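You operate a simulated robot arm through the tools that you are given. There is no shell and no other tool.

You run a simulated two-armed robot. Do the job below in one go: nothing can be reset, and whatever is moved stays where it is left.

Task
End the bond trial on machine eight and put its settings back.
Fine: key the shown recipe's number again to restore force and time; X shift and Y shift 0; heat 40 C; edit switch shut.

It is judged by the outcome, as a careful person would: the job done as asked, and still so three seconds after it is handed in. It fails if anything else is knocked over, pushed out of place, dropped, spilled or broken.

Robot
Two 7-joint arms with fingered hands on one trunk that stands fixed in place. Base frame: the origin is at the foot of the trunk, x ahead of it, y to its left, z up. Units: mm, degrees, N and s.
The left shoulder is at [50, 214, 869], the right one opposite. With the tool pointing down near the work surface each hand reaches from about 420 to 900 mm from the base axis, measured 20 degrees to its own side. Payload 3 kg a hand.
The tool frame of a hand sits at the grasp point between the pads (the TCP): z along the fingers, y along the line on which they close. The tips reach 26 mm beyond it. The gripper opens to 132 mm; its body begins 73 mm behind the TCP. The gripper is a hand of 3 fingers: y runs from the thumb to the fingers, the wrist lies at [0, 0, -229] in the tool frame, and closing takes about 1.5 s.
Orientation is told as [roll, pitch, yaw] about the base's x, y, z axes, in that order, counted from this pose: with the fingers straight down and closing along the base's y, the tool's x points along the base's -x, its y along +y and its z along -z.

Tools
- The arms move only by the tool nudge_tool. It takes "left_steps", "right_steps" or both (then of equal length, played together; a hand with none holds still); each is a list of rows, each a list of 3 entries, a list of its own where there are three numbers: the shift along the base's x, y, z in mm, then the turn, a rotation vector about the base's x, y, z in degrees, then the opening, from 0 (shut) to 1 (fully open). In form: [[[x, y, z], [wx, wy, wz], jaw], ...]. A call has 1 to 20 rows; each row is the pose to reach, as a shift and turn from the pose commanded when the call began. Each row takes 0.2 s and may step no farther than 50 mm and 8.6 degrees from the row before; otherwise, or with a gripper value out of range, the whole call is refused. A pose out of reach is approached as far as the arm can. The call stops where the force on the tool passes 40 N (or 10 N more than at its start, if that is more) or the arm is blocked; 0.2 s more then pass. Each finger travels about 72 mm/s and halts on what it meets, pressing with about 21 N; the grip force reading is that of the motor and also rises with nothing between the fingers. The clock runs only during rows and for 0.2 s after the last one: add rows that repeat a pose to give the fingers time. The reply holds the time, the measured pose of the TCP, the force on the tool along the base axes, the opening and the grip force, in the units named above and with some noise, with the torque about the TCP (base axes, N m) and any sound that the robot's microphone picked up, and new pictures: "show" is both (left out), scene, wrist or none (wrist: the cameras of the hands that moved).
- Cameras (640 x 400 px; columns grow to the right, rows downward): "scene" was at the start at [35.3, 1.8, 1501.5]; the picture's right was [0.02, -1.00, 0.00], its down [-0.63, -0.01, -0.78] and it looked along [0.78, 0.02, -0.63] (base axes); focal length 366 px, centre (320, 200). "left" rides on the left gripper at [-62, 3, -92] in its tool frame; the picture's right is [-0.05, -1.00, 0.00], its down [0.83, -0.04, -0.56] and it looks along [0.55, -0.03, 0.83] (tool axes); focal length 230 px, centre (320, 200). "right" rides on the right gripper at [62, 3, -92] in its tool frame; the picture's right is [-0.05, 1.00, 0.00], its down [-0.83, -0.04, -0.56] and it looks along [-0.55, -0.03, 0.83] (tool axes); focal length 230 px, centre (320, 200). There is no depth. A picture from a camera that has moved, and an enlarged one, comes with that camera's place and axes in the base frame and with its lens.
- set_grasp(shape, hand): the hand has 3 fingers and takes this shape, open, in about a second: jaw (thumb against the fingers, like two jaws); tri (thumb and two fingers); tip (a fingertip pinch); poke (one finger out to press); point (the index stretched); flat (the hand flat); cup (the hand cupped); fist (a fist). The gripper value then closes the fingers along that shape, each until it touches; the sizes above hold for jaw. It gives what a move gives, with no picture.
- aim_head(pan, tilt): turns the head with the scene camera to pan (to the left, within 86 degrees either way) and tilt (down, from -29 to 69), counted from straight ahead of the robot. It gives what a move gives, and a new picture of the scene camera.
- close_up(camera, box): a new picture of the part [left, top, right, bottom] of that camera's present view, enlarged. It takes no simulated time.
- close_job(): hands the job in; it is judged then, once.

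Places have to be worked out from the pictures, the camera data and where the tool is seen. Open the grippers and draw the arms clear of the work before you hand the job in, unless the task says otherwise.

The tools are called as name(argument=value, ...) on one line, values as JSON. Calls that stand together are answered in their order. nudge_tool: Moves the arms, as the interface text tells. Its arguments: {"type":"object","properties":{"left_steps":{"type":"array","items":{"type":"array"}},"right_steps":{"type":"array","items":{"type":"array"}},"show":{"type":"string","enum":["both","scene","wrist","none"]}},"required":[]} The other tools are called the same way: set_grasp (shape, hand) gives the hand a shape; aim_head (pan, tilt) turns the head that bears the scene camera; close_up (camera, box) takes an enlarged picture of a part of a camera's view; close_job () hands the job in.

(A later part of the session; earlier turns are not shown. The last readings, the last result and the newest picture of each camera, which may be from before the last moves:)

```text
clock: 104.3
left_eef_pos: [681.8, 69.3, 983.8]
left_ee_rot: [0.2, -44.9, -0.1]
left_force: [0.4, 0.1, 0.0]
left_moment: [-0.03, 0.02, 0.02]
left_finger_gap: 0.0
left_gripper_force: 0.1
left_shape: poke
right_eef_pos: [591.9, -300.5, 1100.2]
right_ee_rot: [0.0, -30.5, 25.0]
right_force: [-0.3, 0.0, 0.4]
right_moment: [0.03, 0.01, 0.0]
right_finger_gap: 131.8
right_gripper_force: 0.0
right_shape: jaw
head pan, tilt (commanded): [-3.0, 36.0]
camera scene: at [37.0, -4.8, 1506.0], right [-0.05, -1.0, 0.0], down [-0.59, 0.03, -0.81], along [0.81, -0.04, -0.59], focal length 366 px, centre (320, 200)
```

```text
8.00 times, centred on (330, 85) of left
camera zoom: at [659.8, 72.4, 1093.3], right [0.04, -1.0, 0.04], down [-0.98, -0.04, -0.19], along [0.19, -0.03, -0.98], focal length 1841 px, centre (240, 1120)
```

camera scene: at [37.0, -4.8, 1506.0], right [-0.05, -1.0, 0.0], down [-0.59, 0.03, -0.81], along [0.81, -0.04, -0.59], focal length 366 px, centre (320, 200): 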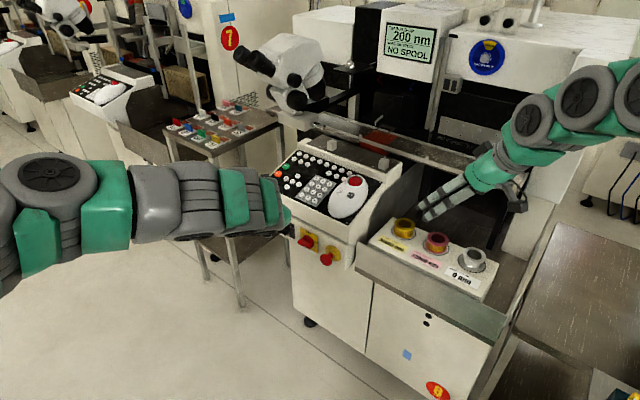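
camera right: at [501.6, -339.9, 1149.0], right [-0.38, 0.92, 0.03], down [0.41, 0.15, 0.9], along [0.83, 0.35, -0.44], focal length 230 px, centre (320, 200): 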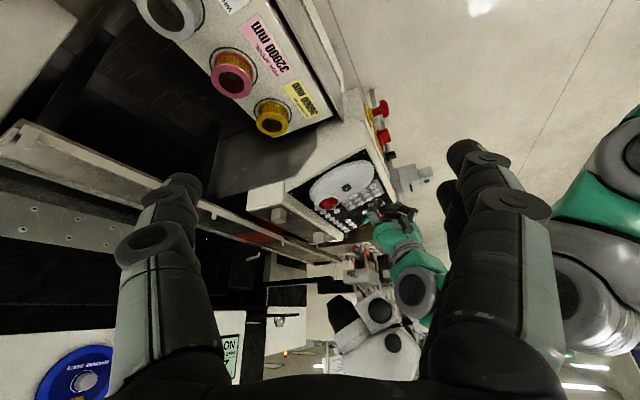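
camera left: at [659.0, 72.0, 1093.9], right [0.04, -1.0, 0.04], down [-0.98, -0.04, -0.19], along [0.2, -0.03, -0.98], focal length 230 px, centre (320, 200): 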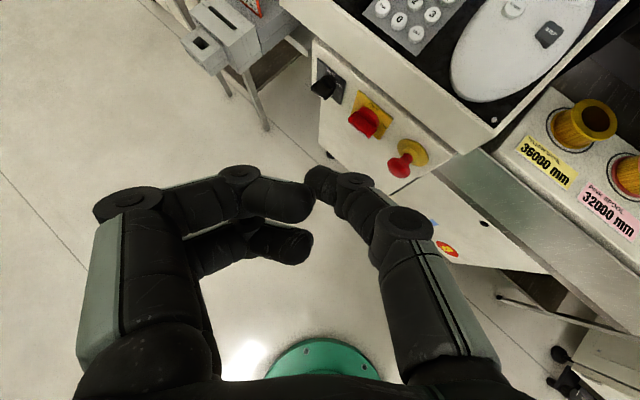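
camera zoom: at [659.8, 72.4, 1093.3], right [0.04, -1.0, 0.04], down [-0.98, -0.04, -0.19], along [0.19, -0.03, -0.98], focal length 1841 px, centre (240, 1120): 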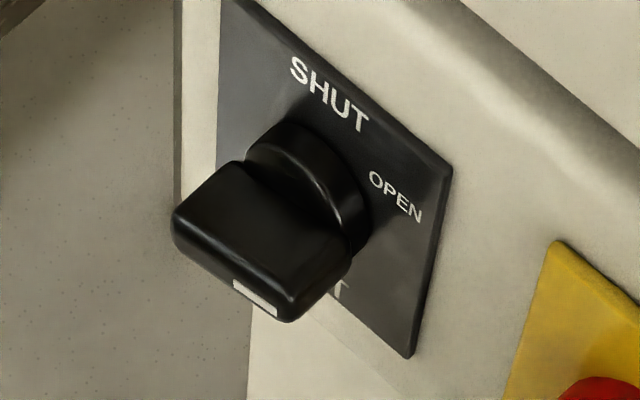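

From the head and right cameras the EDIT knob's axis runs through about [904, 71.5, 752], with its bar front there and horizontal. I switch the left hand to jaw and bring it in front of the switch, pointing level along the knob axis.

set_grasp(hand="left", shape="jaw")

nudge_tool(left_steps=[[[8, 12, -18], [-1.6, -4.3, -3.9], 1], [[16, 24, -37], [-3.2, -8.6, -7.8], 1], [[24, 36, -55], [-4.9, -12.9, -11.8], 1], [[31, 49, -74], [-6.5, -17.2, -15.7], 1], [[39, 61, -92], [-8.1, -21.5, -19.6], 1], [[47, 73, -110], [-9.7, -25.8, -23.5], 1], [[55, 85, -129], [-11.3, -30.1, -27.4], 1], [[63, 97, -147], [-13, -34.4, -31.4], 1], [[71, 109, -166], [-14.6, -38.7, -35.3], 1], [[78.5, 121, -184], [-16.2, -43, -39.2], 1], [[78.5, 121, -184], [-16.2, -43, -39.2], 1]])

```text
clock: 105.2
left_eef_pos: [680.9, 67.7, 984.4]
left_ee_rot: [0.1, -44.9, 0.1]
left_force: [-0.1, -0.3, 0.0]
left_moment: [-0.01, -0.01, 0.01]
left_finger_gap: 132.1
left_gripper_force: 0.0
left_shape: jaw
right_eef_pos: [593.7, -300.5, 1100.3]
right_ee_rot: [0.0, -30.5, 25.0]
right_force: [0.4, 0.1, -0.3]
right_moment: [-0.04, 0.03, -0.03]
right_finger_gap: 131.7
right_gripper_force: 0.1
right_shape: jaw
head pan, tilt (commanded): [-3.0, 36.0]
```

```text
clock: 107.8
left_eef_pos: [783.4, 190.4, 977.1]
left_ee_rot: [123.5, -74.6, -167.3]
left_force: [-0.4, -0.2, 0.0]
left_moment: [-0.01, -0.03, 0.01]
left_finger_gap: 132.0
left_gripper_force: 0.2
left_shape: jaw
left hand out of reach, approached as far as the arm can: row 1, 2, 3, 4, 5, 6, 7, 8, 9
right_eef_pos: [592.7, -299.2, 1099.2]
right_ee_rot: [0.0, -30.4, 25.1]
right_force: [0.1, 0.5, 0.0]
right_moment: [0.02, 0.03, -0.01]
right_finger_gap: 131.9
right_gripper_force: 0.1
right_shape: jaw
head pan, tilt (commanded): [-3.0, 36.0]
stopped in row 11 (left hand): the arm was blocked; the commanded pose is now the measured one
camera scene: at [37.1, -4.7, 1505.9], right [-0.05, -1.0, 0.0], down [-0.59, 0.03, -0.81], along [0.81, -0.04, -0.59], focal length 366 px, centre (320, 200)
camera left: at [705.1, 254.3, 1024.2], right [-0.67, -0.72, -0.17], down [-0.2, 0.4, -0.89], along [0.71, -0.57, -0.42], focal length 230 px, centre (320, 200)
```

scene: 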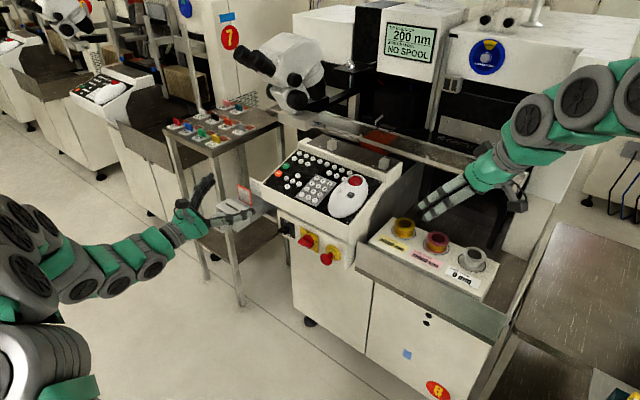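
left: 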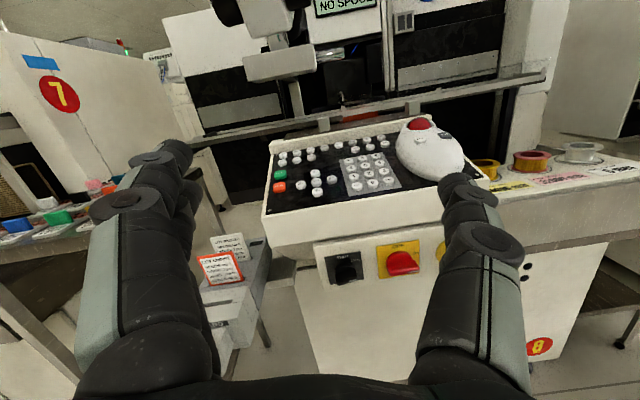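

The arm found a different posture and stopped short of the goal with no contact force. I check that nothing nearby was disturbed.

close_up(camera="scene", box=[140, 80, 300, 240])

close_up(camera="left", box=[0, 120, 320, 320])

```text
2.50 times, centred on (220, 160) of scene
camera zoom: at [37.1, -4.7, 1505.9], right [-0.05, -1.0, 0.0], down [-0.59, 0.03, -0.81], along [0.81, -0.04, -0.59], focal length 916 px, centre (570, 300)
```

zoom: 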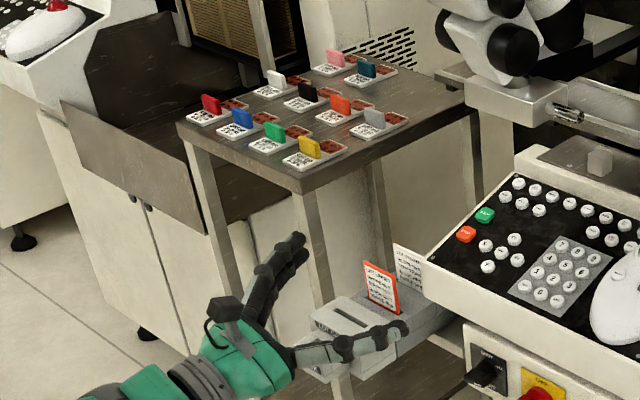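

```text
2.00 times, centred on (160, 220) of left
camera zoom: at [705.1, 254.3, 1024.2], right [-0.67, -0.72, -0.17], down [-0.2, 0.4, -0.89], along [0.71, -0.57, -0.42], focal length 460 px, centre (640, 160)
```

zoom: 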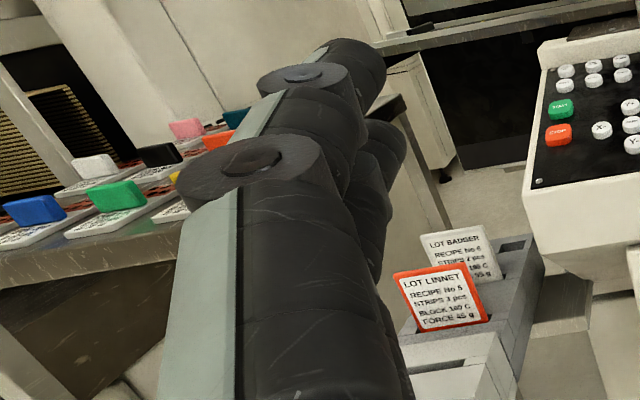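

All is undisturbed, and the hand is already pointing nearly along the knob axis but high. I level it and lower in small steps.

nudge_tool(left_steps=[[[-8, 0, -20], [-1.2, 5, 0.8], 1], [[-16, 0, -40], [-2.5, 10, 1.6], 1], [[-23, 0, -60], [-3.7, 15, 2.4], 1], [[-23, 0, -80], [-3.7, 15, 2.4], 1], [[-23, 0, -80], [-3.7, 15, 2.4], 1]])

```text
clock: 109.0
left_eef_pos: [763.0, 192.1, 897.3]
left_ee_rot: [79.1, -89.9, -120.4]
left_force: [-1.2, 0.9, 0.5]
left_moment: [0.01, 0.02, 0.0]
left_finger_gap: 132.2
left_gripper_force: 0.0
left_shape: jaw
right_eef_pos: [592.7, -298.6, 1100.4]
right_ee_rot: [0.0, -30.4, 24.9]
right_force: [-0.3, -0.3, 0.8]
right_moment: [0.05, -0.03, 0.02]
right_finger_gap: 131.8
right_gripper_force: 0.0
right_shape: jaw
head pan, tilt (commanded): [-3.0, 36.0]
camera scene: at [37.0, -4.8, 1505.9], right [-0.05, -1.0, 0.0], down [-0.59, 0.03, -0.81], along [0.81, -0.04, -0.59], focal length 366 px, centre (320, 200)
camera left: at [694.8, 255.2, 958.8], right [-0.66, -0.75, 0.05], down [-0.45, 0.33, -0.83], along [0.61, -0.57, -0.55], focal length 230 px, centre (320, 200)
```

scene: 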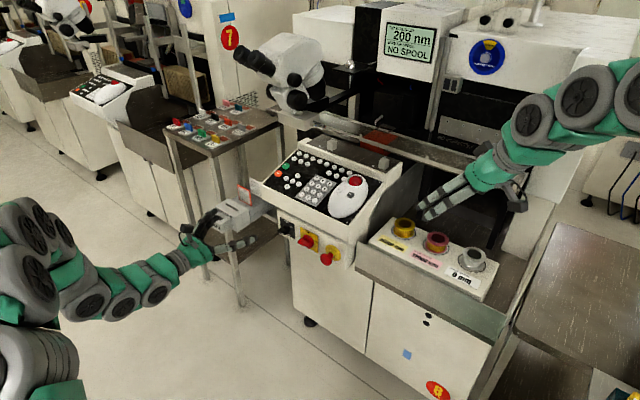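
left: 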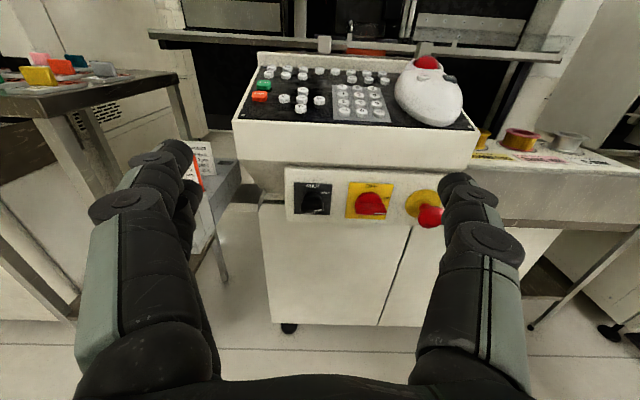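

A fine front view: the hand points squarely at the switch panel. I now roll the hand 90° so the jaws open vertically, lowering a little meanwhile.

nudge_tool(left_steps=[[[0, 0, -8], [6.1, -5.4, 0], 1], [[0, 0, -16], [12.3, -10.8, 0], 1], [[0, 0, -24], [18.4, -16.2, 0], 1], [[0, 0, -32], [24.5, -21.6, 0], 1], [[0, 0, -40], [30.7, -27, 0], 1], [[0, 0, -48], [36.8, -32.5, 0], 1], [[0, 0, -56], [42.9, -37.9, 0], 1], [[0, 0, -64], [49.1, -43.3, 0], 1], [[0, 0, -72], [55.2, -48.7, 0], 1], [[0, 0, -80], [61.3, -54.1, 0], 1], [[0, 0, -88], [67.5, -59.5, 0], 1], [[0, 0, -88], [67.5, -59.5, 0], 1]])

```text
clock: 111.6
left_eef_pos: [760.4, 190.9, 809.7]
left_ee_rot: [90.0, 0.2, -131.4]
left_force: [-0.4, 0.6, 0.1]
left_moment: [-0.02, 0.01, 0.04]
left_finger_gap: 132.0
left_gripper_force: 0.0
left_shape: jaw
right_eef_pos: [593.4, -300.6, 1100.8]
right_ee_rot: [0.0, -30.5, 25.1]
right_force: [0.2, 1.0, 0.3]
right_moment: [0.0, 0.03, -0.01]
right_finger_gap: 132.2
right_gripper_force: 0.0
right_shape: jaw
head pan, tilt (commanded): [-3.0, 36.0]
camera scene: at [37.0, -4.8, 1505.9], right [-0.05, -1.0, 0.0], down [-0.59, 0.03, -0.81], along [0.81, -0.04, -0.59], focal length 366 px, centre (320, 200)
camera left: at [651.1, 206.3, 812.9], right [-0.03, -0.04, -1.0], down [0.13, 0.99, -0.04], along [0.99, -0.13, -0.03], focal length 230 px, centre (320, 200)
```

scene: 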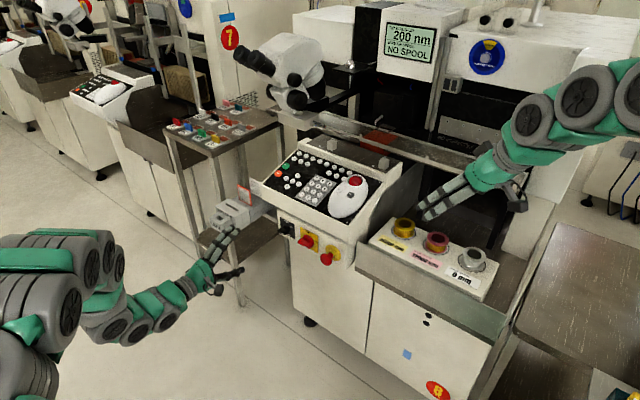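
left: 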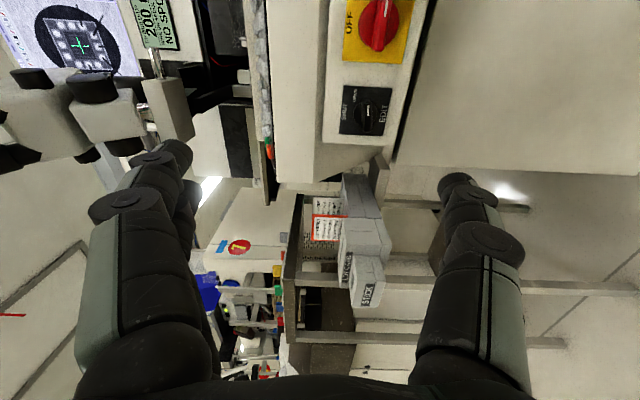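

The roll went through cleanly and the jaws are now vertical. I zoom in on the knob from here to place it exactly.

close_up(camera="left", box=[330, 75, 400, 145])

close_up(camera="scene", box=[200, 200, 320, 300])

```text
5.71 times, centred on (365, 110) of left
camera zoom: at [651.1, 206.3, 812.9], right [-0.03, -0.04, -1.0], down [0.13, 0.99, -0.04], along [0.99, -0.13, -0.03], focal length 1315 px, centre (63, 714)
```

zoom: 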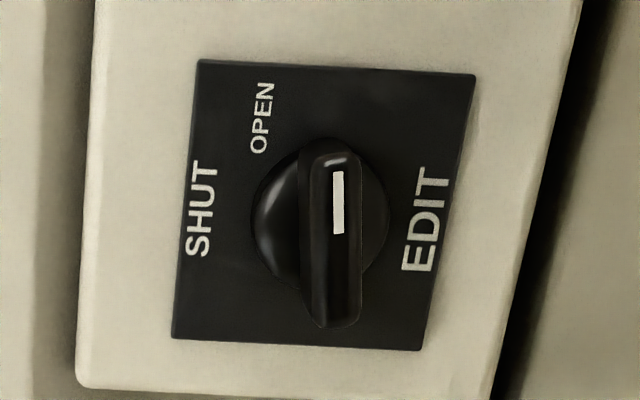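

```text
4.00 times, centred on (260, 250) of scene
camera zoom: at [37.0, -4.8, 1505.9], right [-0.05, -1.0, 0.0], down [-0.59, 0.03, -0.81], along [0.81, -0.04, -0.59], focal length 1465 px, centre (560, 0)
```

zoom: 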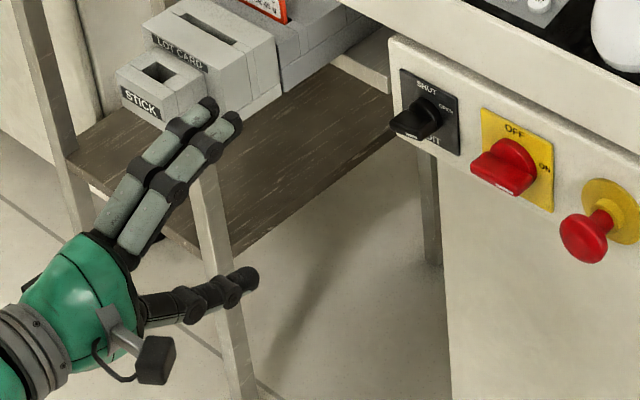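

The knob axis comes out at about [903.5, 70.5, 753.5], consistent with before. I line the hand up in front of it at a distance, half closing the jaws.

nudge_tool(left_steps=[[[10, -7, -12], [0, 0, 0], 0.5], [[25, -18, -27], [0, 0, 0], 0.5], [[42, -32, -42], [0, 0, 0], 0.5], [[60, -48, -54], [0, 0, 0], 0.5], [[74.2, -60.9, -56.4], [0, 0, 0], 0.5], [[74.2, -60.9, -56.4], [0, 0, 0], 0.5], [[74.2, -60.9, -56.4], [0, 0, 0], 0.5]])

close_up(camera="left", box=[220, 60, 420, 260])

close_up(camera="scene", box=[240, 190, 350, 280])

```text
clock: 113.2
left_eef_pos: [832.3, 130.1, 754.1]
left_ee_rot: [90.1, 0.0, -131.3]
left_force: [0.0, 0.3, 0.3]
left_moment: [-0.02, 0.01, -0.01]
left_finger_gap: 66.7
left_gripper_force: 0.0
left_shape: jaw
right_eef_pos: [592.1, -299.7, 1099.0]
right_ee_rot: [-0.1, -30.6, 25.0]
right_force: [0.8, 1.1, 0.5]
right_moment: [-0.02, 0.02, 0.0]
right_finger_gap: 132.0
right_gripper_force: 0.1
right_shape: jaw
head pan, tilt (commanded): [-3.0, 36.0]
camera scene: at [37.0, -4.8, 1505.9], right [-0.05, -1.0, 0.0], down [-0.59, 0.03, -0.81], along [0.81, -0.04, -0.59], focal length 366 px, centre (320, 200)
camera left: at [723.7, 144.9, 756.0], right [-0.03, -0.04, -1.0], down [0.13, 0.99, -0.04], along [0.99, -0.13, -0.03], focal length 230 px, centre (320, 200)
```

scene: 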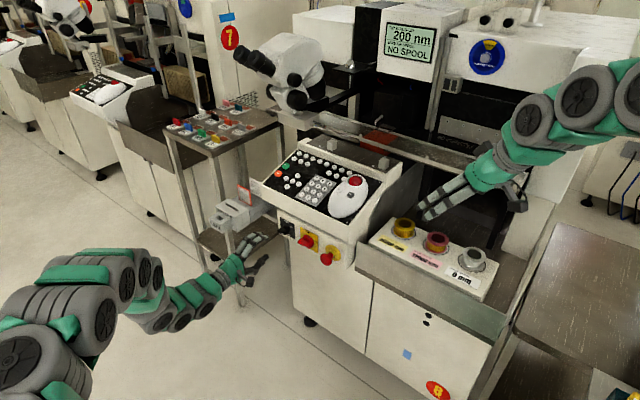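
left: 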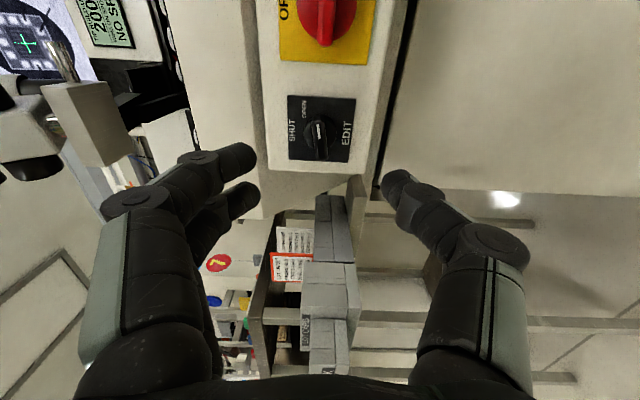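

```text
2.00 times, centred on (320, 160) of left
camera zoom: at [723.7, 144.9, 756.0], right [-0.03, -0.04, -1.0], down [0.13, 0.99, -0.04], along [0.99, -0.13, -0.03], focal length 460 px, centre (320, 280)
```

zoom: 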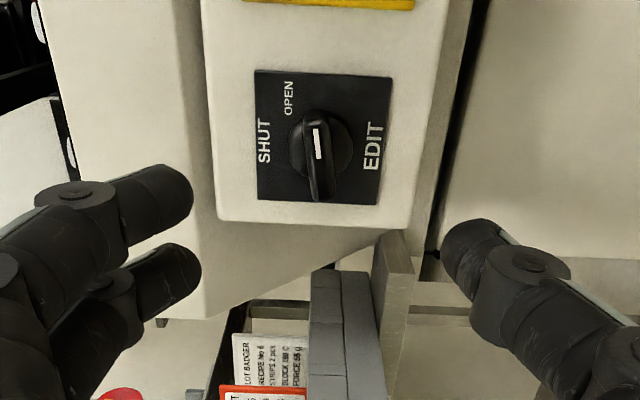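

```text
4.44 times, centred on (295, 235) of scene
camera zoom: at [37.0, -4.8, 1505.9], right [-0.05, -1.0, 0.0], down [-0.59, 0.03, -0.81], along [0.81, -0.04, -0.59], focal length 1628 px, centre (431, 44)
```

zoom: 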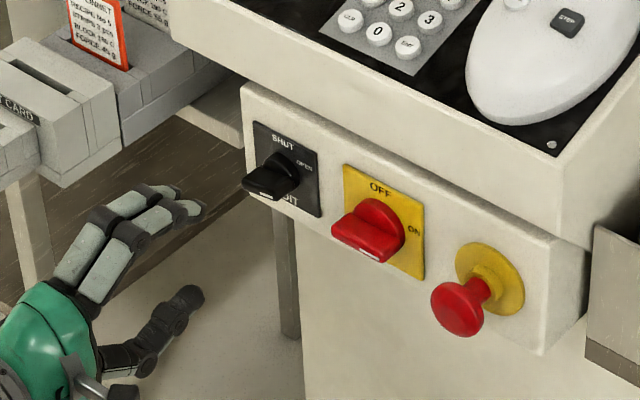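

The bar sits centred between fingers and thumb. I advance along the knob axis so the fingertips straddle the bar.

nudge_tool(left_steps=[[[12, -10.6, 0.2], [0, 0, 0], 0.5], [[24, -21.2, 0.3], [0, 0, 0], 0.5], [[36, -31.7, 0.5], [0, 0, 0], 0.5], [[48, -42.3, 0.5], [0, 0, 0], 0.5], [[60, -52.9, 0.5], [0, 0, 0], 0.5], [[60, -52.9, 0.5], [0, 0, 0], 0.5]])

close_up(camera="left", box=[220, 80, 420, 280])

close_up(camera="scene", box=[250, 190, 350, 270])

close_up(camera="right", box=[365, 135, 425, 175])

```text
clock: 114.6
left_eef_pos: [895.1, 75.5, 753.7]
left_ee_rot: [90.1, 0.0, -131.5]
left_force: [0.0, 1.1, 0.4]
left_moment: [-0.01, -0.01, -0.03]
left_finger_gap: 66.5
left_gripper_force: 0.1
left_shape: jaw
right_eef_pos: [592.8, -299.6, 1100.6]
right_ee_rot: [0.0, -30.5, 25.1]
right_force: [-0.6, -0.1, -1.1]
right_moment: [-0.01, -0.01, -0.01]
right_finger_gap: 132.0
right_gripper_force: 0.1
right_shape: jaw
head pan, tilt (commanded): [-3.0, 36.0]
camera scene: at [37.0, -4.8, 1505.9], right [-0.05, -1.0, 0.0], down [-0.59, 0.03, -0.81], along [0.81, -0.04, -0.59], focal length 366 px, centre (320, 200)
camera left: at [784.8, 91.5, 757.5], right [-0.03, -0.04, -1.0], down [0.13, 0.99, -0.04], along [0.99, -0.13, -0.03], focal length 230 px, centre (320, 200)
```

scene: 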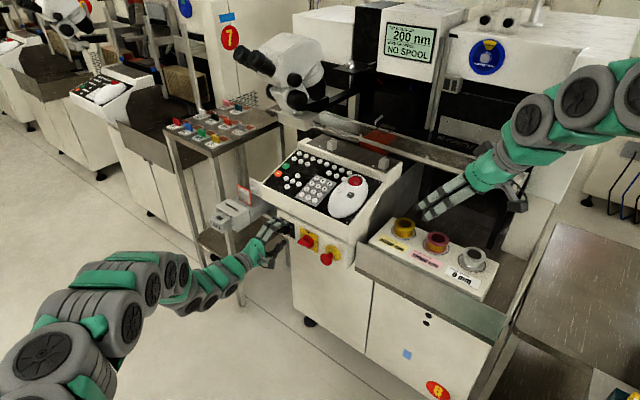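
left: 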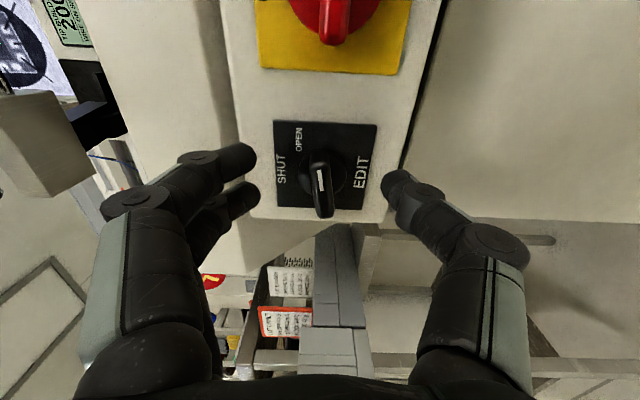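

```text
2.00 times, centred on (320, 180) of left
camera zoom: at [784.8, 91.5, 757.5], right [-0.03, -0.04, -1.0], down [0.13, 0.99, -0.04], along [0.99, -0.13, -0.03], focal length 460 px, centre (320, 240)
```

zoom: 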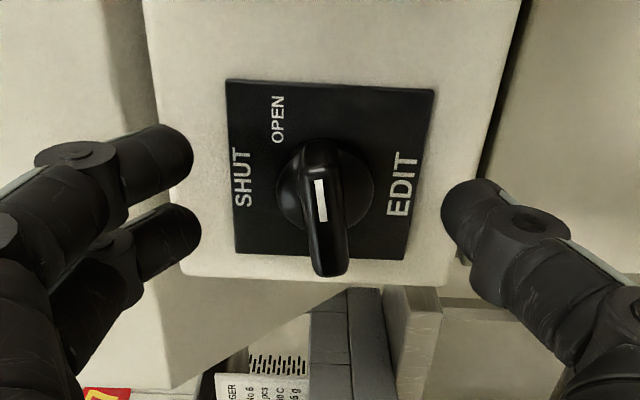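

```text
5.00 times, centred on (300, 230) of scene
camera zoom: at [37.0, -4.8, 1505.9], right [-0.05, -1.0, 0.0], down [-0.59, 0.03, -0.81], along [0.81, -0.04, -0.59], focal length 1832 px, centre (420, 50)
```

zoom: 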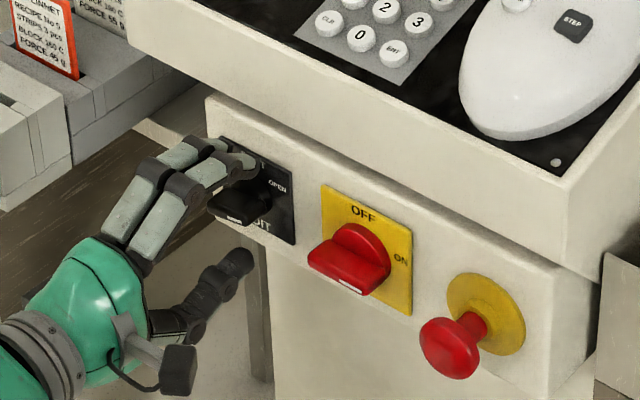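

```text
10.00 times, centred on (395, 155) of right
camera zoom: at [501.4, -339.5, 1149.2], right [-0.38, 0.92, 0.03], down [0.41, 0.14, 0.9], along [0.83, 0.35, -0.44], focal length 2301 px, centre (-430, 650)
```

zoom: 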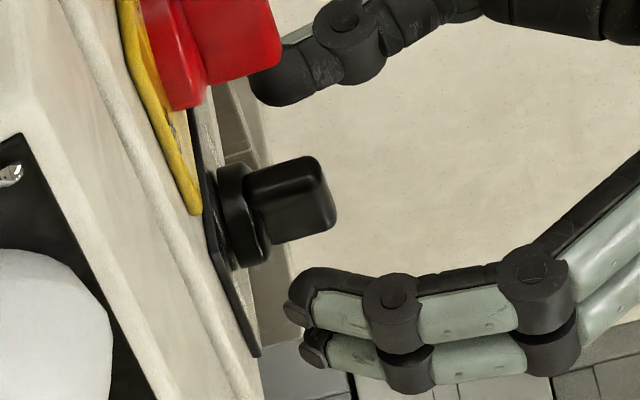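

The fingertips overlap the bar by about 15 mm and it is centred. I close the jaws on it.

nudge_tool(left_steps=[[[0, 0, 0], [0, 0, 0], 0.3], [[0, 0, 0], [0, 0, 0], 0.2], [[0, 0, 0], [0, 0, 0], 0.1], [[0, 0, 0], [0, 0, 0], 0], [[0, 0, 0], [0, 0, 0], 0], [[0, 0, 0], [0, 0, 0], 0], [[0, 0, 0], [0, 0, 0], 0]])

close_up(camera="left", box=[220, 80, 420, 280])

close_up(camera="right", box=[365, 135, 425, 175])

```text
clock: 116.2
left_eef_pos: [895.3, 75.3, 754.9]
left_ee_rot: [90.2, 0.1, -131.5]
left_force: [2.8, -2.0, 0.5]
left_moment: [-0.05, 0.01, 0.02]
left_finger_gap: 6.4
left_gripper_force: 20.6
left_shape: jaw
right_eef_pos: [593.5, -300.1, 1100.4]
right_ee_rot: [0.0, -30.5, 24.9]
right_force: [0.3, 0.0, 0.4]
right_moment: [0.0, -0.01, 0.01]
right_finger_gap: 132.1
right_gripper_force: 0.1
right_shape: jaw
head pan, tilt (commanded): [-3.0, 36.0]
camera scene: at [37.0, -4.8, 1505.9], right [-0.05, -1.0, 0.0], down [-0.59, 0.03, -0.81], along [0.81, -0.04, -0.59], focal length 366 px, centre (320, 200)
camera left: at [784.7, 91.6, 757.5], right [-0.03, -0.04, -1.0], down [0.13, 0.99, -0.04], along [0.99, -0.13, -0.03], focal length 230 px, centre (320, 200)
```

scene: 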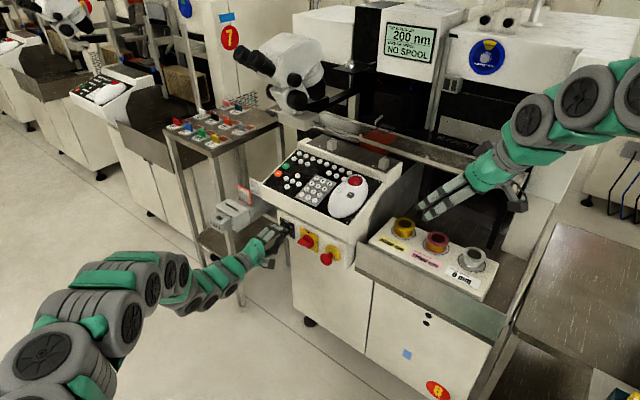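
left: 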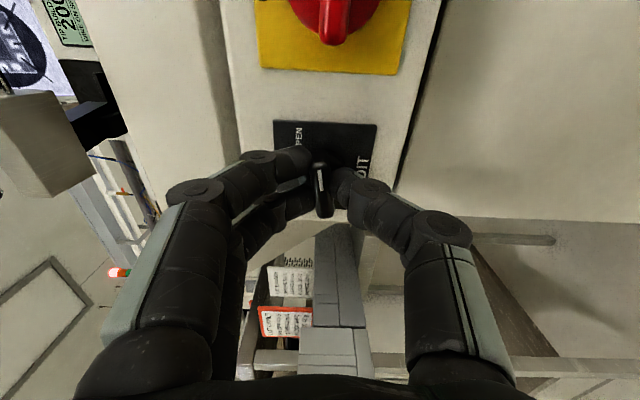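

```text
2.00 times, centred on (320, 180) of left
camera zoom: at [784.7, 91.6, 757.5], right [-0.03, -0.04, -1.0], down [0.13, 0.99, -0.04], along [0.99, -0.13, -0.03], focal length 460 px, centre (320, 240)
```

zoom: 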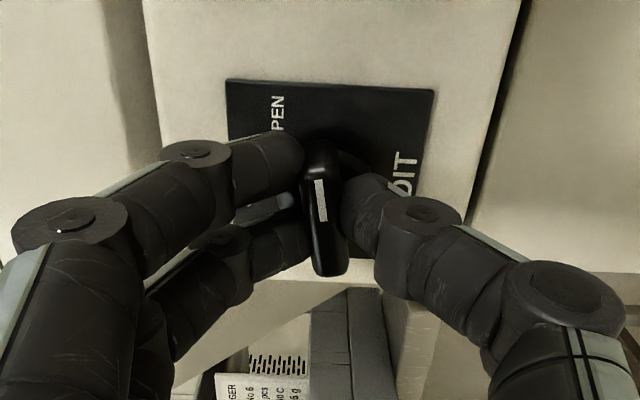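

```text
10.00 times, centred on (395, 155) of right
camera zoom: at [501.5, -339.6, 1149.2], right [-0.38, 0.92, 0.03], down [0.41, 0.14, 0.9], along [0.83, 0.35, -0.44], focal length 2301 px, centre (-430, 650)
```

zoom: 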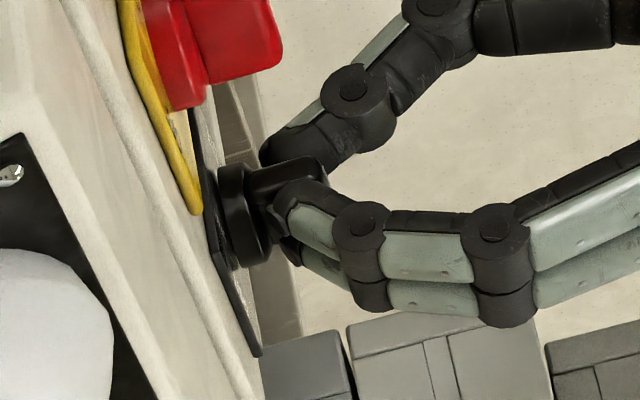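

A firm grip, 20 N with the bar between. I turn the hand about the knob axis toward SHUT, first about 45°.

nudge_tool(left_steps=[[[0, 0, 0], [-5.6, 5.0, 0], 0], [[0, 0, 0], [-11.2, 9.9, 0], 0], [[0, 0, 0], [-16.9, 14.9, 0], 0], [[0, 0, 0], [-22.5, 19.8, 0], 0], [[0, 0, 0], [-28.1, 24.8, 0], 0], [[0, 0, 0], [-33.8, 29.8, 0], 0], [[0, 0, 0], [-33.8, 29.8, 0], 0]])

close_up(camera="left", box=[220, 80, 420, 280])

close_up(camera="scene", box=[250, 190, 350, 270])

```text
clock: 117.8
left_eef_pos: [894.9, 76.7, 754.3]
left_ee_rot: [90.2, -45.1, -131.4]
left_force: [4.4, -0.4, 15.7]
left_moment: [-0.16, -0.31, 0.1]
left_finger_gap: 5.8
left_gripper_force: 21.1
left_shape: jaw
right_eef_pos: [592.2, -300.6, 1100.4]
right_ee_rot: [-0.1, -30.5, 25.1]
right_force: [0.2, 1.4, 0.3]
right_moment: [-0.03, 0.0, -0.02]
right_finger_gap: 131.8
right_gripper_force: 0.1
right_shape: jaw
head pan, tilt (commanded): [-3.0, 36.0]
camera scene: at [36.8, -4.8, 1505.9], right [-0.05, -1.0, 0.0], down [-0.59, 0.03, -0.81], along [0.81, -0.04, -0.59], focal length 366 px, centre (320, 200)
camera left: at [798.3, 107.2, 800.1], right [-0.49, -0.56, -0.67], down [-0.05, 0.78, -0.62], along [0.87, -0.27, -0.41], focal length 230 px, centre (320, 200)
```

scene: 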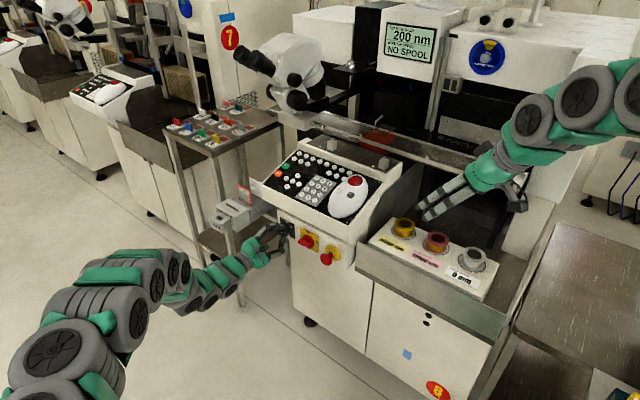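
left: 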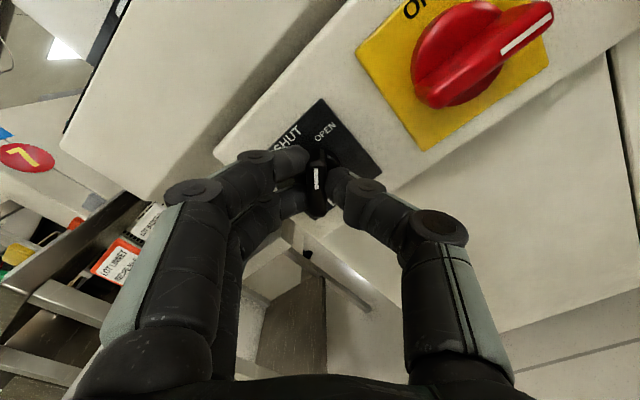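

```text
2.00 times, centred on (320, 180) of left
camera zoom: at [798.3, 107.2, 800.1], right [-0.49, -0.56, -0.67], down [-0.05, 0.78, -0.62], along [0.87, -0.27, -0.41], focal length 460 px, centre (320, 240)
```

zoom: 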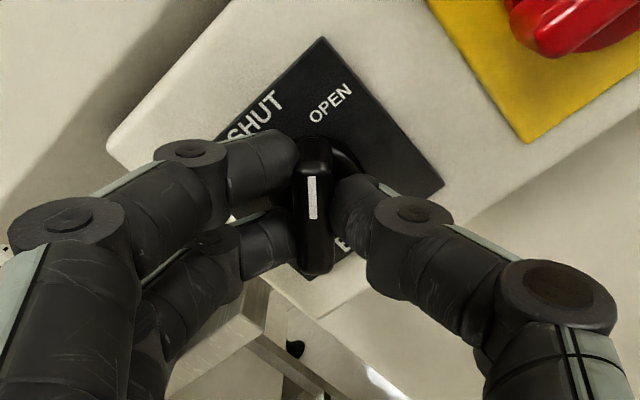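

```text
5.00 times, centred on (300, 230) of scene
camera zoom: at [36.8, -4.8, 1505.9], right [-0.05, -1.0, 0.0], down [-0.59, 0.03, -0.81], along [0.81, -0.04, -0.59], focal length 1832 px, centre (420, 50)
```

zoom: 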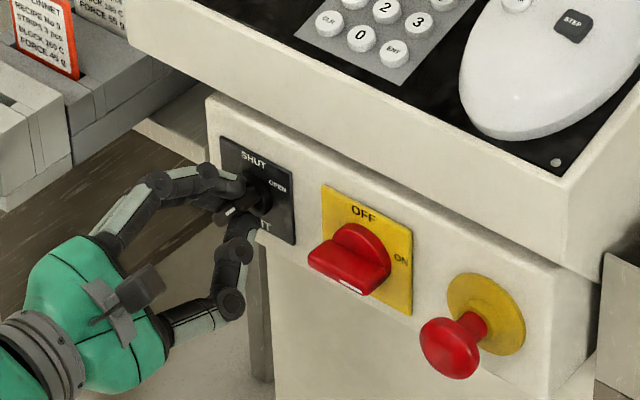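

The bar follows the hand, with a slight upward side load. I continue the second half of the turn, easing up 1.5 mm.

nudge_tool(left_steps=[[[0, 0, 1], [-5.6, 5.0, 0], 0], [[0, 0, 1.5], [-11.2, 9.9, 0], 0], [[0, 0, 1.5], [-16.9, 14.9, 0], 0], [[0, 0, 1.5], [-22.5, 19.8, 0], 0], [[0, 0, 1.5], [-28.1, 24.8, 0], 0], [[0, 0, 1.5], [-33.8, 29.8, 0], 0], [[0, 0, 1.5], [-33.8, 29.8, 0], 0]])

close_up(camera="left", box=[220, 80, 420, 280])

close_up(camera="scene", box=[250, 190, 350, 270])

```text
clock: 119.4
left_eef_pos: [895.1, 77.1, 756.3]
left_ee_rot: [-98.2, -89.8, 57.1]
left_force: [13.9, 6.8, 14.3]
left_moment: [0.01, -0.34, 0.33]
left_finger_gap: 5.0
left_gripper_force: 20.9
left_shape: jaw
right_eef_pos: [591.9, -299.9, 1100.5]
right_ee_rot: [0.1, -30.5, 25.0]
right_force: [0.7, 0.1, -0.3]
right_moment: [0.03, -0.02, -0.03]
right_finger_gap: 132.0
right_gripper_force: 0.0
right_shape: jaw
head pan, tilt (commanded): [-3.0, 36.0]
camera scene: at [36.9, -4.7, 1505.9], right [-0.05, -1.0, 0.0], down [-0.59, 0.03, -0.81], along [0.81, -0.04, -0.59], focal length 366 px, centre (320, 200)
camera left: at [827.6, 141.6, 817.6], right [-0.66, -0.75, 0.05], down [-0.45, 0.33, -0.83], along [0.61, -0.57, -0.55], focal length 230 px, centre (320, 200)
```

scene: 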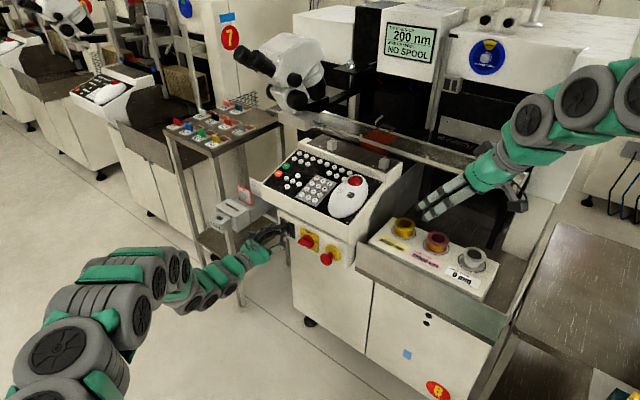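
left: 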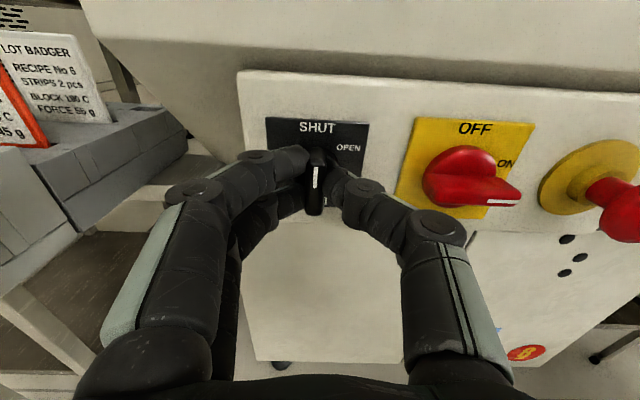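

```text
2.00 times, centred on (320, 180) of left
camera zoom: at [827.6, 141.6, 817.6], right [-0.66, -0.75, 0.05], down [-0.45, 0.33, -0.83], along [0.61, -0.57, -0.55], focal length 460 px, centre (320, 240)
```

zoom: 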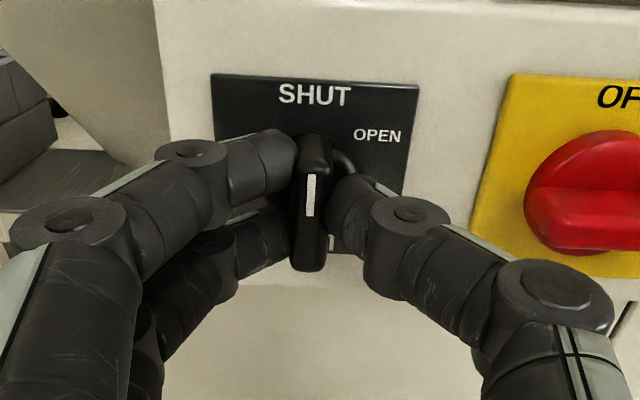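

```text
5.00 times, centred on (300, 230) of scene
camera zoom: at [36.9, -4.7, 1505.9], right [-0.05, -1.0, 0.0], down [-0.59, 0.03, -0.81], along [0.81, -0.04, -0.59], focal length 1832 px, centre (420, 50)
```

zoom: 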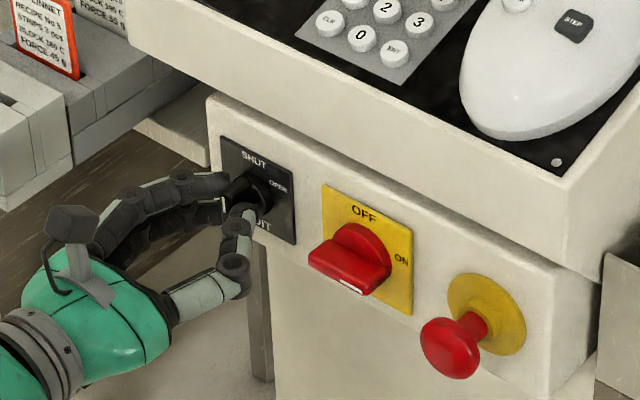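

The bar now stands upright with the mark toward SHUT. I look at the screen's LOCK line before letting go.

aim_head(pan=-6, tilt=16)

close_up(camera="scene", box=[330, 35, 460, 140])

```text
clock: 120.2
left_eef_pos: [895.1, 76.5, 756.2]
left_ee_rot: [-101.8, -89.9, 60.7]
left_force: [13.4, 9.6, 16.4]
left_moment: [-0.01, -0.37, 0.39]
left_finger_gap: 5.3
left_gripper_force: 20.7
left_shape: jaw
right_eef_pos: [593.3, -299.5, 1099.7]
right_ee_rot: [-0.1, -30.5, 25.1]
right_force: [0.3, -0.9, 0.3]
right_moment: [0.0, 0.01, 0.02]
right_finger_gap: 131.6
right_gripper_force: 0.1
right_shape: jaw
head pan, tilt (commanded): [-6.0, 16.0]
camera scene: at [42.4, -9.8, 1537.8], right [-0.1, -0.99, 0.0], down [-0.27, 0.03, -0.96], along [0.96, -0.1, -0.28], focal length 366 px, centre (320, 200)
```

scene: 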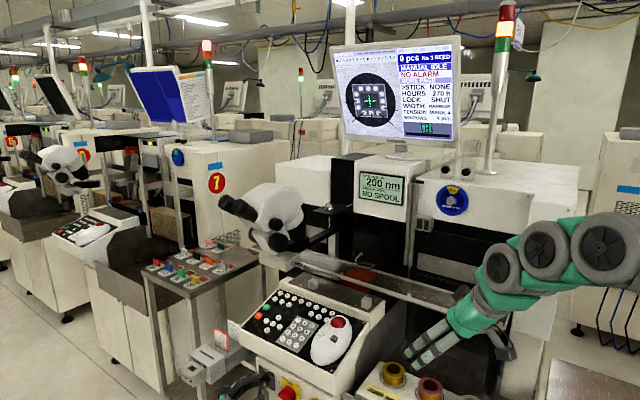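

```text
3.81 times, centred on (395, 88) of scene
camera zoom: at [42.4, -9.8, 1537.8], right [-0.1, -0.99, 0.0], down [-0.27, 0.03, -0.96], along [0.96, -0.1, -0.28], focal length 1396 px, centre (34, 629)
```

zoom: 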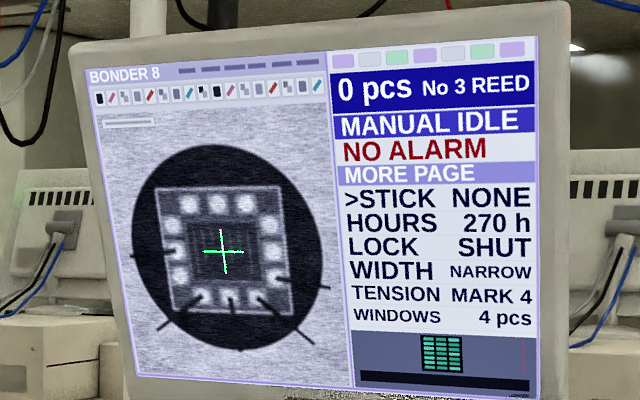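

LOCK reads SHUT. I open the jaws and check that the bar stays upright.

nudge_tool(left_steps=[[[0, 0, 0], [0, 0, 0], 0.1], [[0, 0, 0], [0, 0, 0], 0.25], [[0, 0, 0], [0, 0, 0], 0.4], [[0, 0, 0], [0, 0, 0], 0.5], [[0, 0, 0], [0, 0, 0], 0.5], [[0, 0, 0], [0, 0, 0], 0.5]], show="wrist")

close_up(camera="left", box=[220, 80, 420, 280])

close_up(camera="scene", box=[330, 35, 460, 140])

```text
clock: 121.6
left_eef_pos: [894.2, 75.3, 755.5]
left_ee_rot: [-71.3, -89.9, 30.0]
left_force: [-1.5, 0.3, 0.3]
left_moment: [0.0, 0.01, -0.01]
left_finger_gap: 65.2
left_gripper_force: 0.0
left_shape: jaw
right_eef_pos: [592.9, -299.5, 1100.2]
right_ee_rot: [0.0, -30.5, 25.0]
right_force: [0.6, -0.5, -0.2]
right_moment: [0.01, -0.05, 0.0]
right_finger_gap: 132.0
right_gripper_force: 0.0
right_shape: jaw
head pan, tilt (commanded): [-6.0, 16.0]
camera left: at [827.3, 140.5, 817.1], right [-0.66, -0.75, 0.05], down [-0.45, 0.33, -0.83], along [0.6, -0.57, -0.55], focal length 230 px, centre (320, 200)
```

left: 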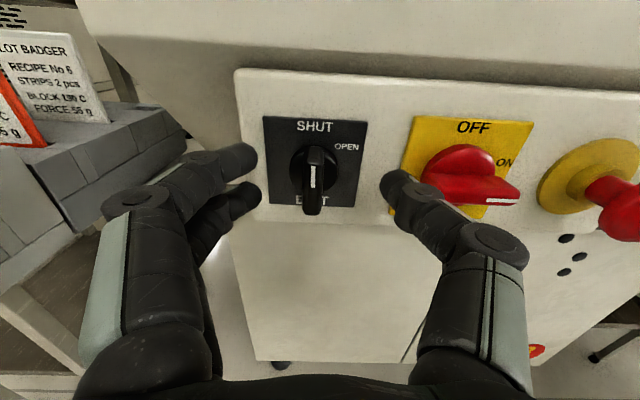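

```text
2.00 times, centred on (320, 180) of left
camera zoom: at [827.3, 140.5, 817.1], right [-0.66, -0.75, 0.05], down [-0.45, 0.33, -0.83], along [0.6, -0.57, -0.55], focal length 460 px, centre (320, 240)
```

zoom: 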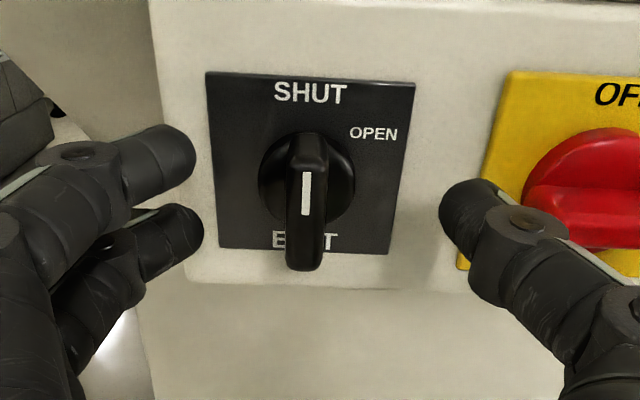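

```text
3.81 times, centred on (395, 88) of scene
camera zoom: at [42.5, -10.0, 1537.8], right [-0.1, -0.99, 0.0], down [-0.27, 0.03, -0.96], along [0.96, -0.1, -0.28], focal length 1396 px, centre (34, 629)
```

zoom: 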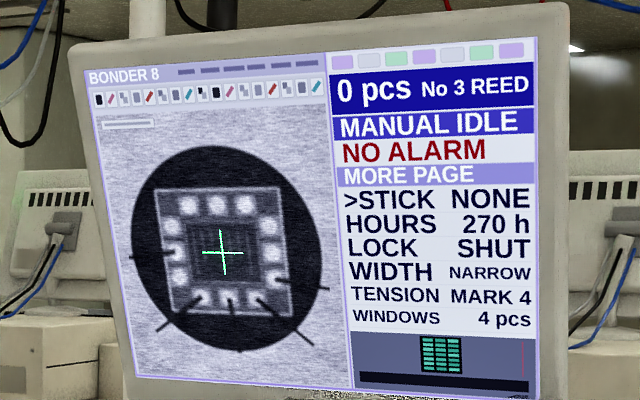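

The bar stays at SHUT and the power handle is untouched. I draw the hand straight back out along the knob axis and then up.

nudge_tool(left_steps=[[[-15, 13.2, 0], [0, 0, 0], 0.5], [[-40, 35.3, 0], [0, 0, 0], 0.5], [[-70, 61.7, 5], [0, 0, 0], 0.5], [[-100, 88, 25], [0, 0, 0], 0.6], [[-130, 114, 55], [0, 0, 0], 0.8], [[-145, 125, 95], [0, 0, 0], 1], [[-155, 130, 135], [0, 0, 0], 1], [[-155, 130, 135], [0, 0, 0], 1]])

close_up(camera="left", box=[220, 120, 480, 280])

```text
clock: 123.4
left_eef_pos: [737.6, 207.9, 890.8]
left_ee_rot: [-79.3, -89.9, 38.0]
left_force: [0.1, -0.2, -0.1]
left_moment: [-0.02, 0.0, 0.02]
left_finger_gap: 132.2
left_gripper_force: 0.0
left_shape: jaw
right_eef_pos: [591.3, -298.8, 1101.0]
right_ee_rot: [0.0, -30.5, 25.0]
right_force: [0.6, 0.3, 0.6]
right_moment: [0.01, -0.03, 0.0]
right_finger_gap: 132.0
right_gripper_force: 0.0
right_shape: jaw
head pan, tilt (commanded): [-6.0, 16.0]
camera scene: at [42.5, -10.0, 1537.8], right [-0.1, -0.99, 0.0], down [-0.27, 0.03, -0.96], along [0.96, -0.1, -0.28], focal length 366 px, centre (320, 200)
camera left: at [670.8, 271.3, 951.9], right [-0.66, -0.75, 0.05], down [-0.45, 0.33, -0.83], along [0.6, -0.57, -0.55], focal length 230 px, centre (320, 200)
```

scene: 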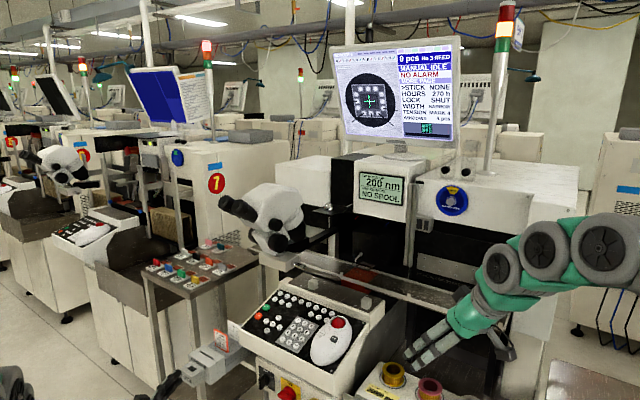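
left: 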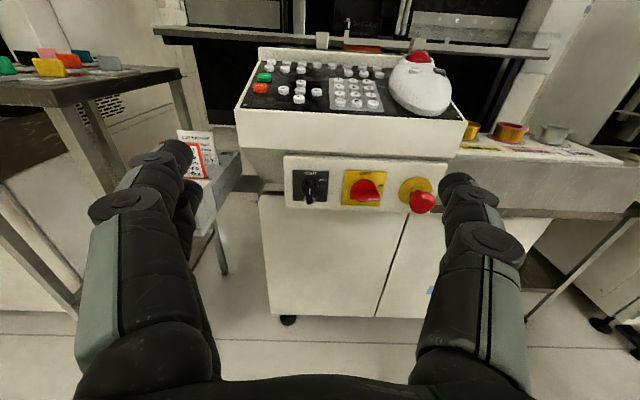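

```text
2.46 times, centred on (350, 200) of left
camera zoom: at [670.8, 271.3, 951.9], right [-0.66, -0.75, 0.05], down [-0.45, 0.33, -0.83], along [0.6, -0.57, -0.55], focal length 566 px, centre (246, 200)
```

zoom: 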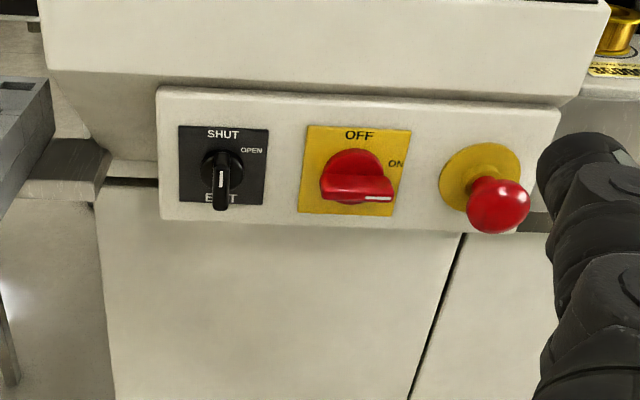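

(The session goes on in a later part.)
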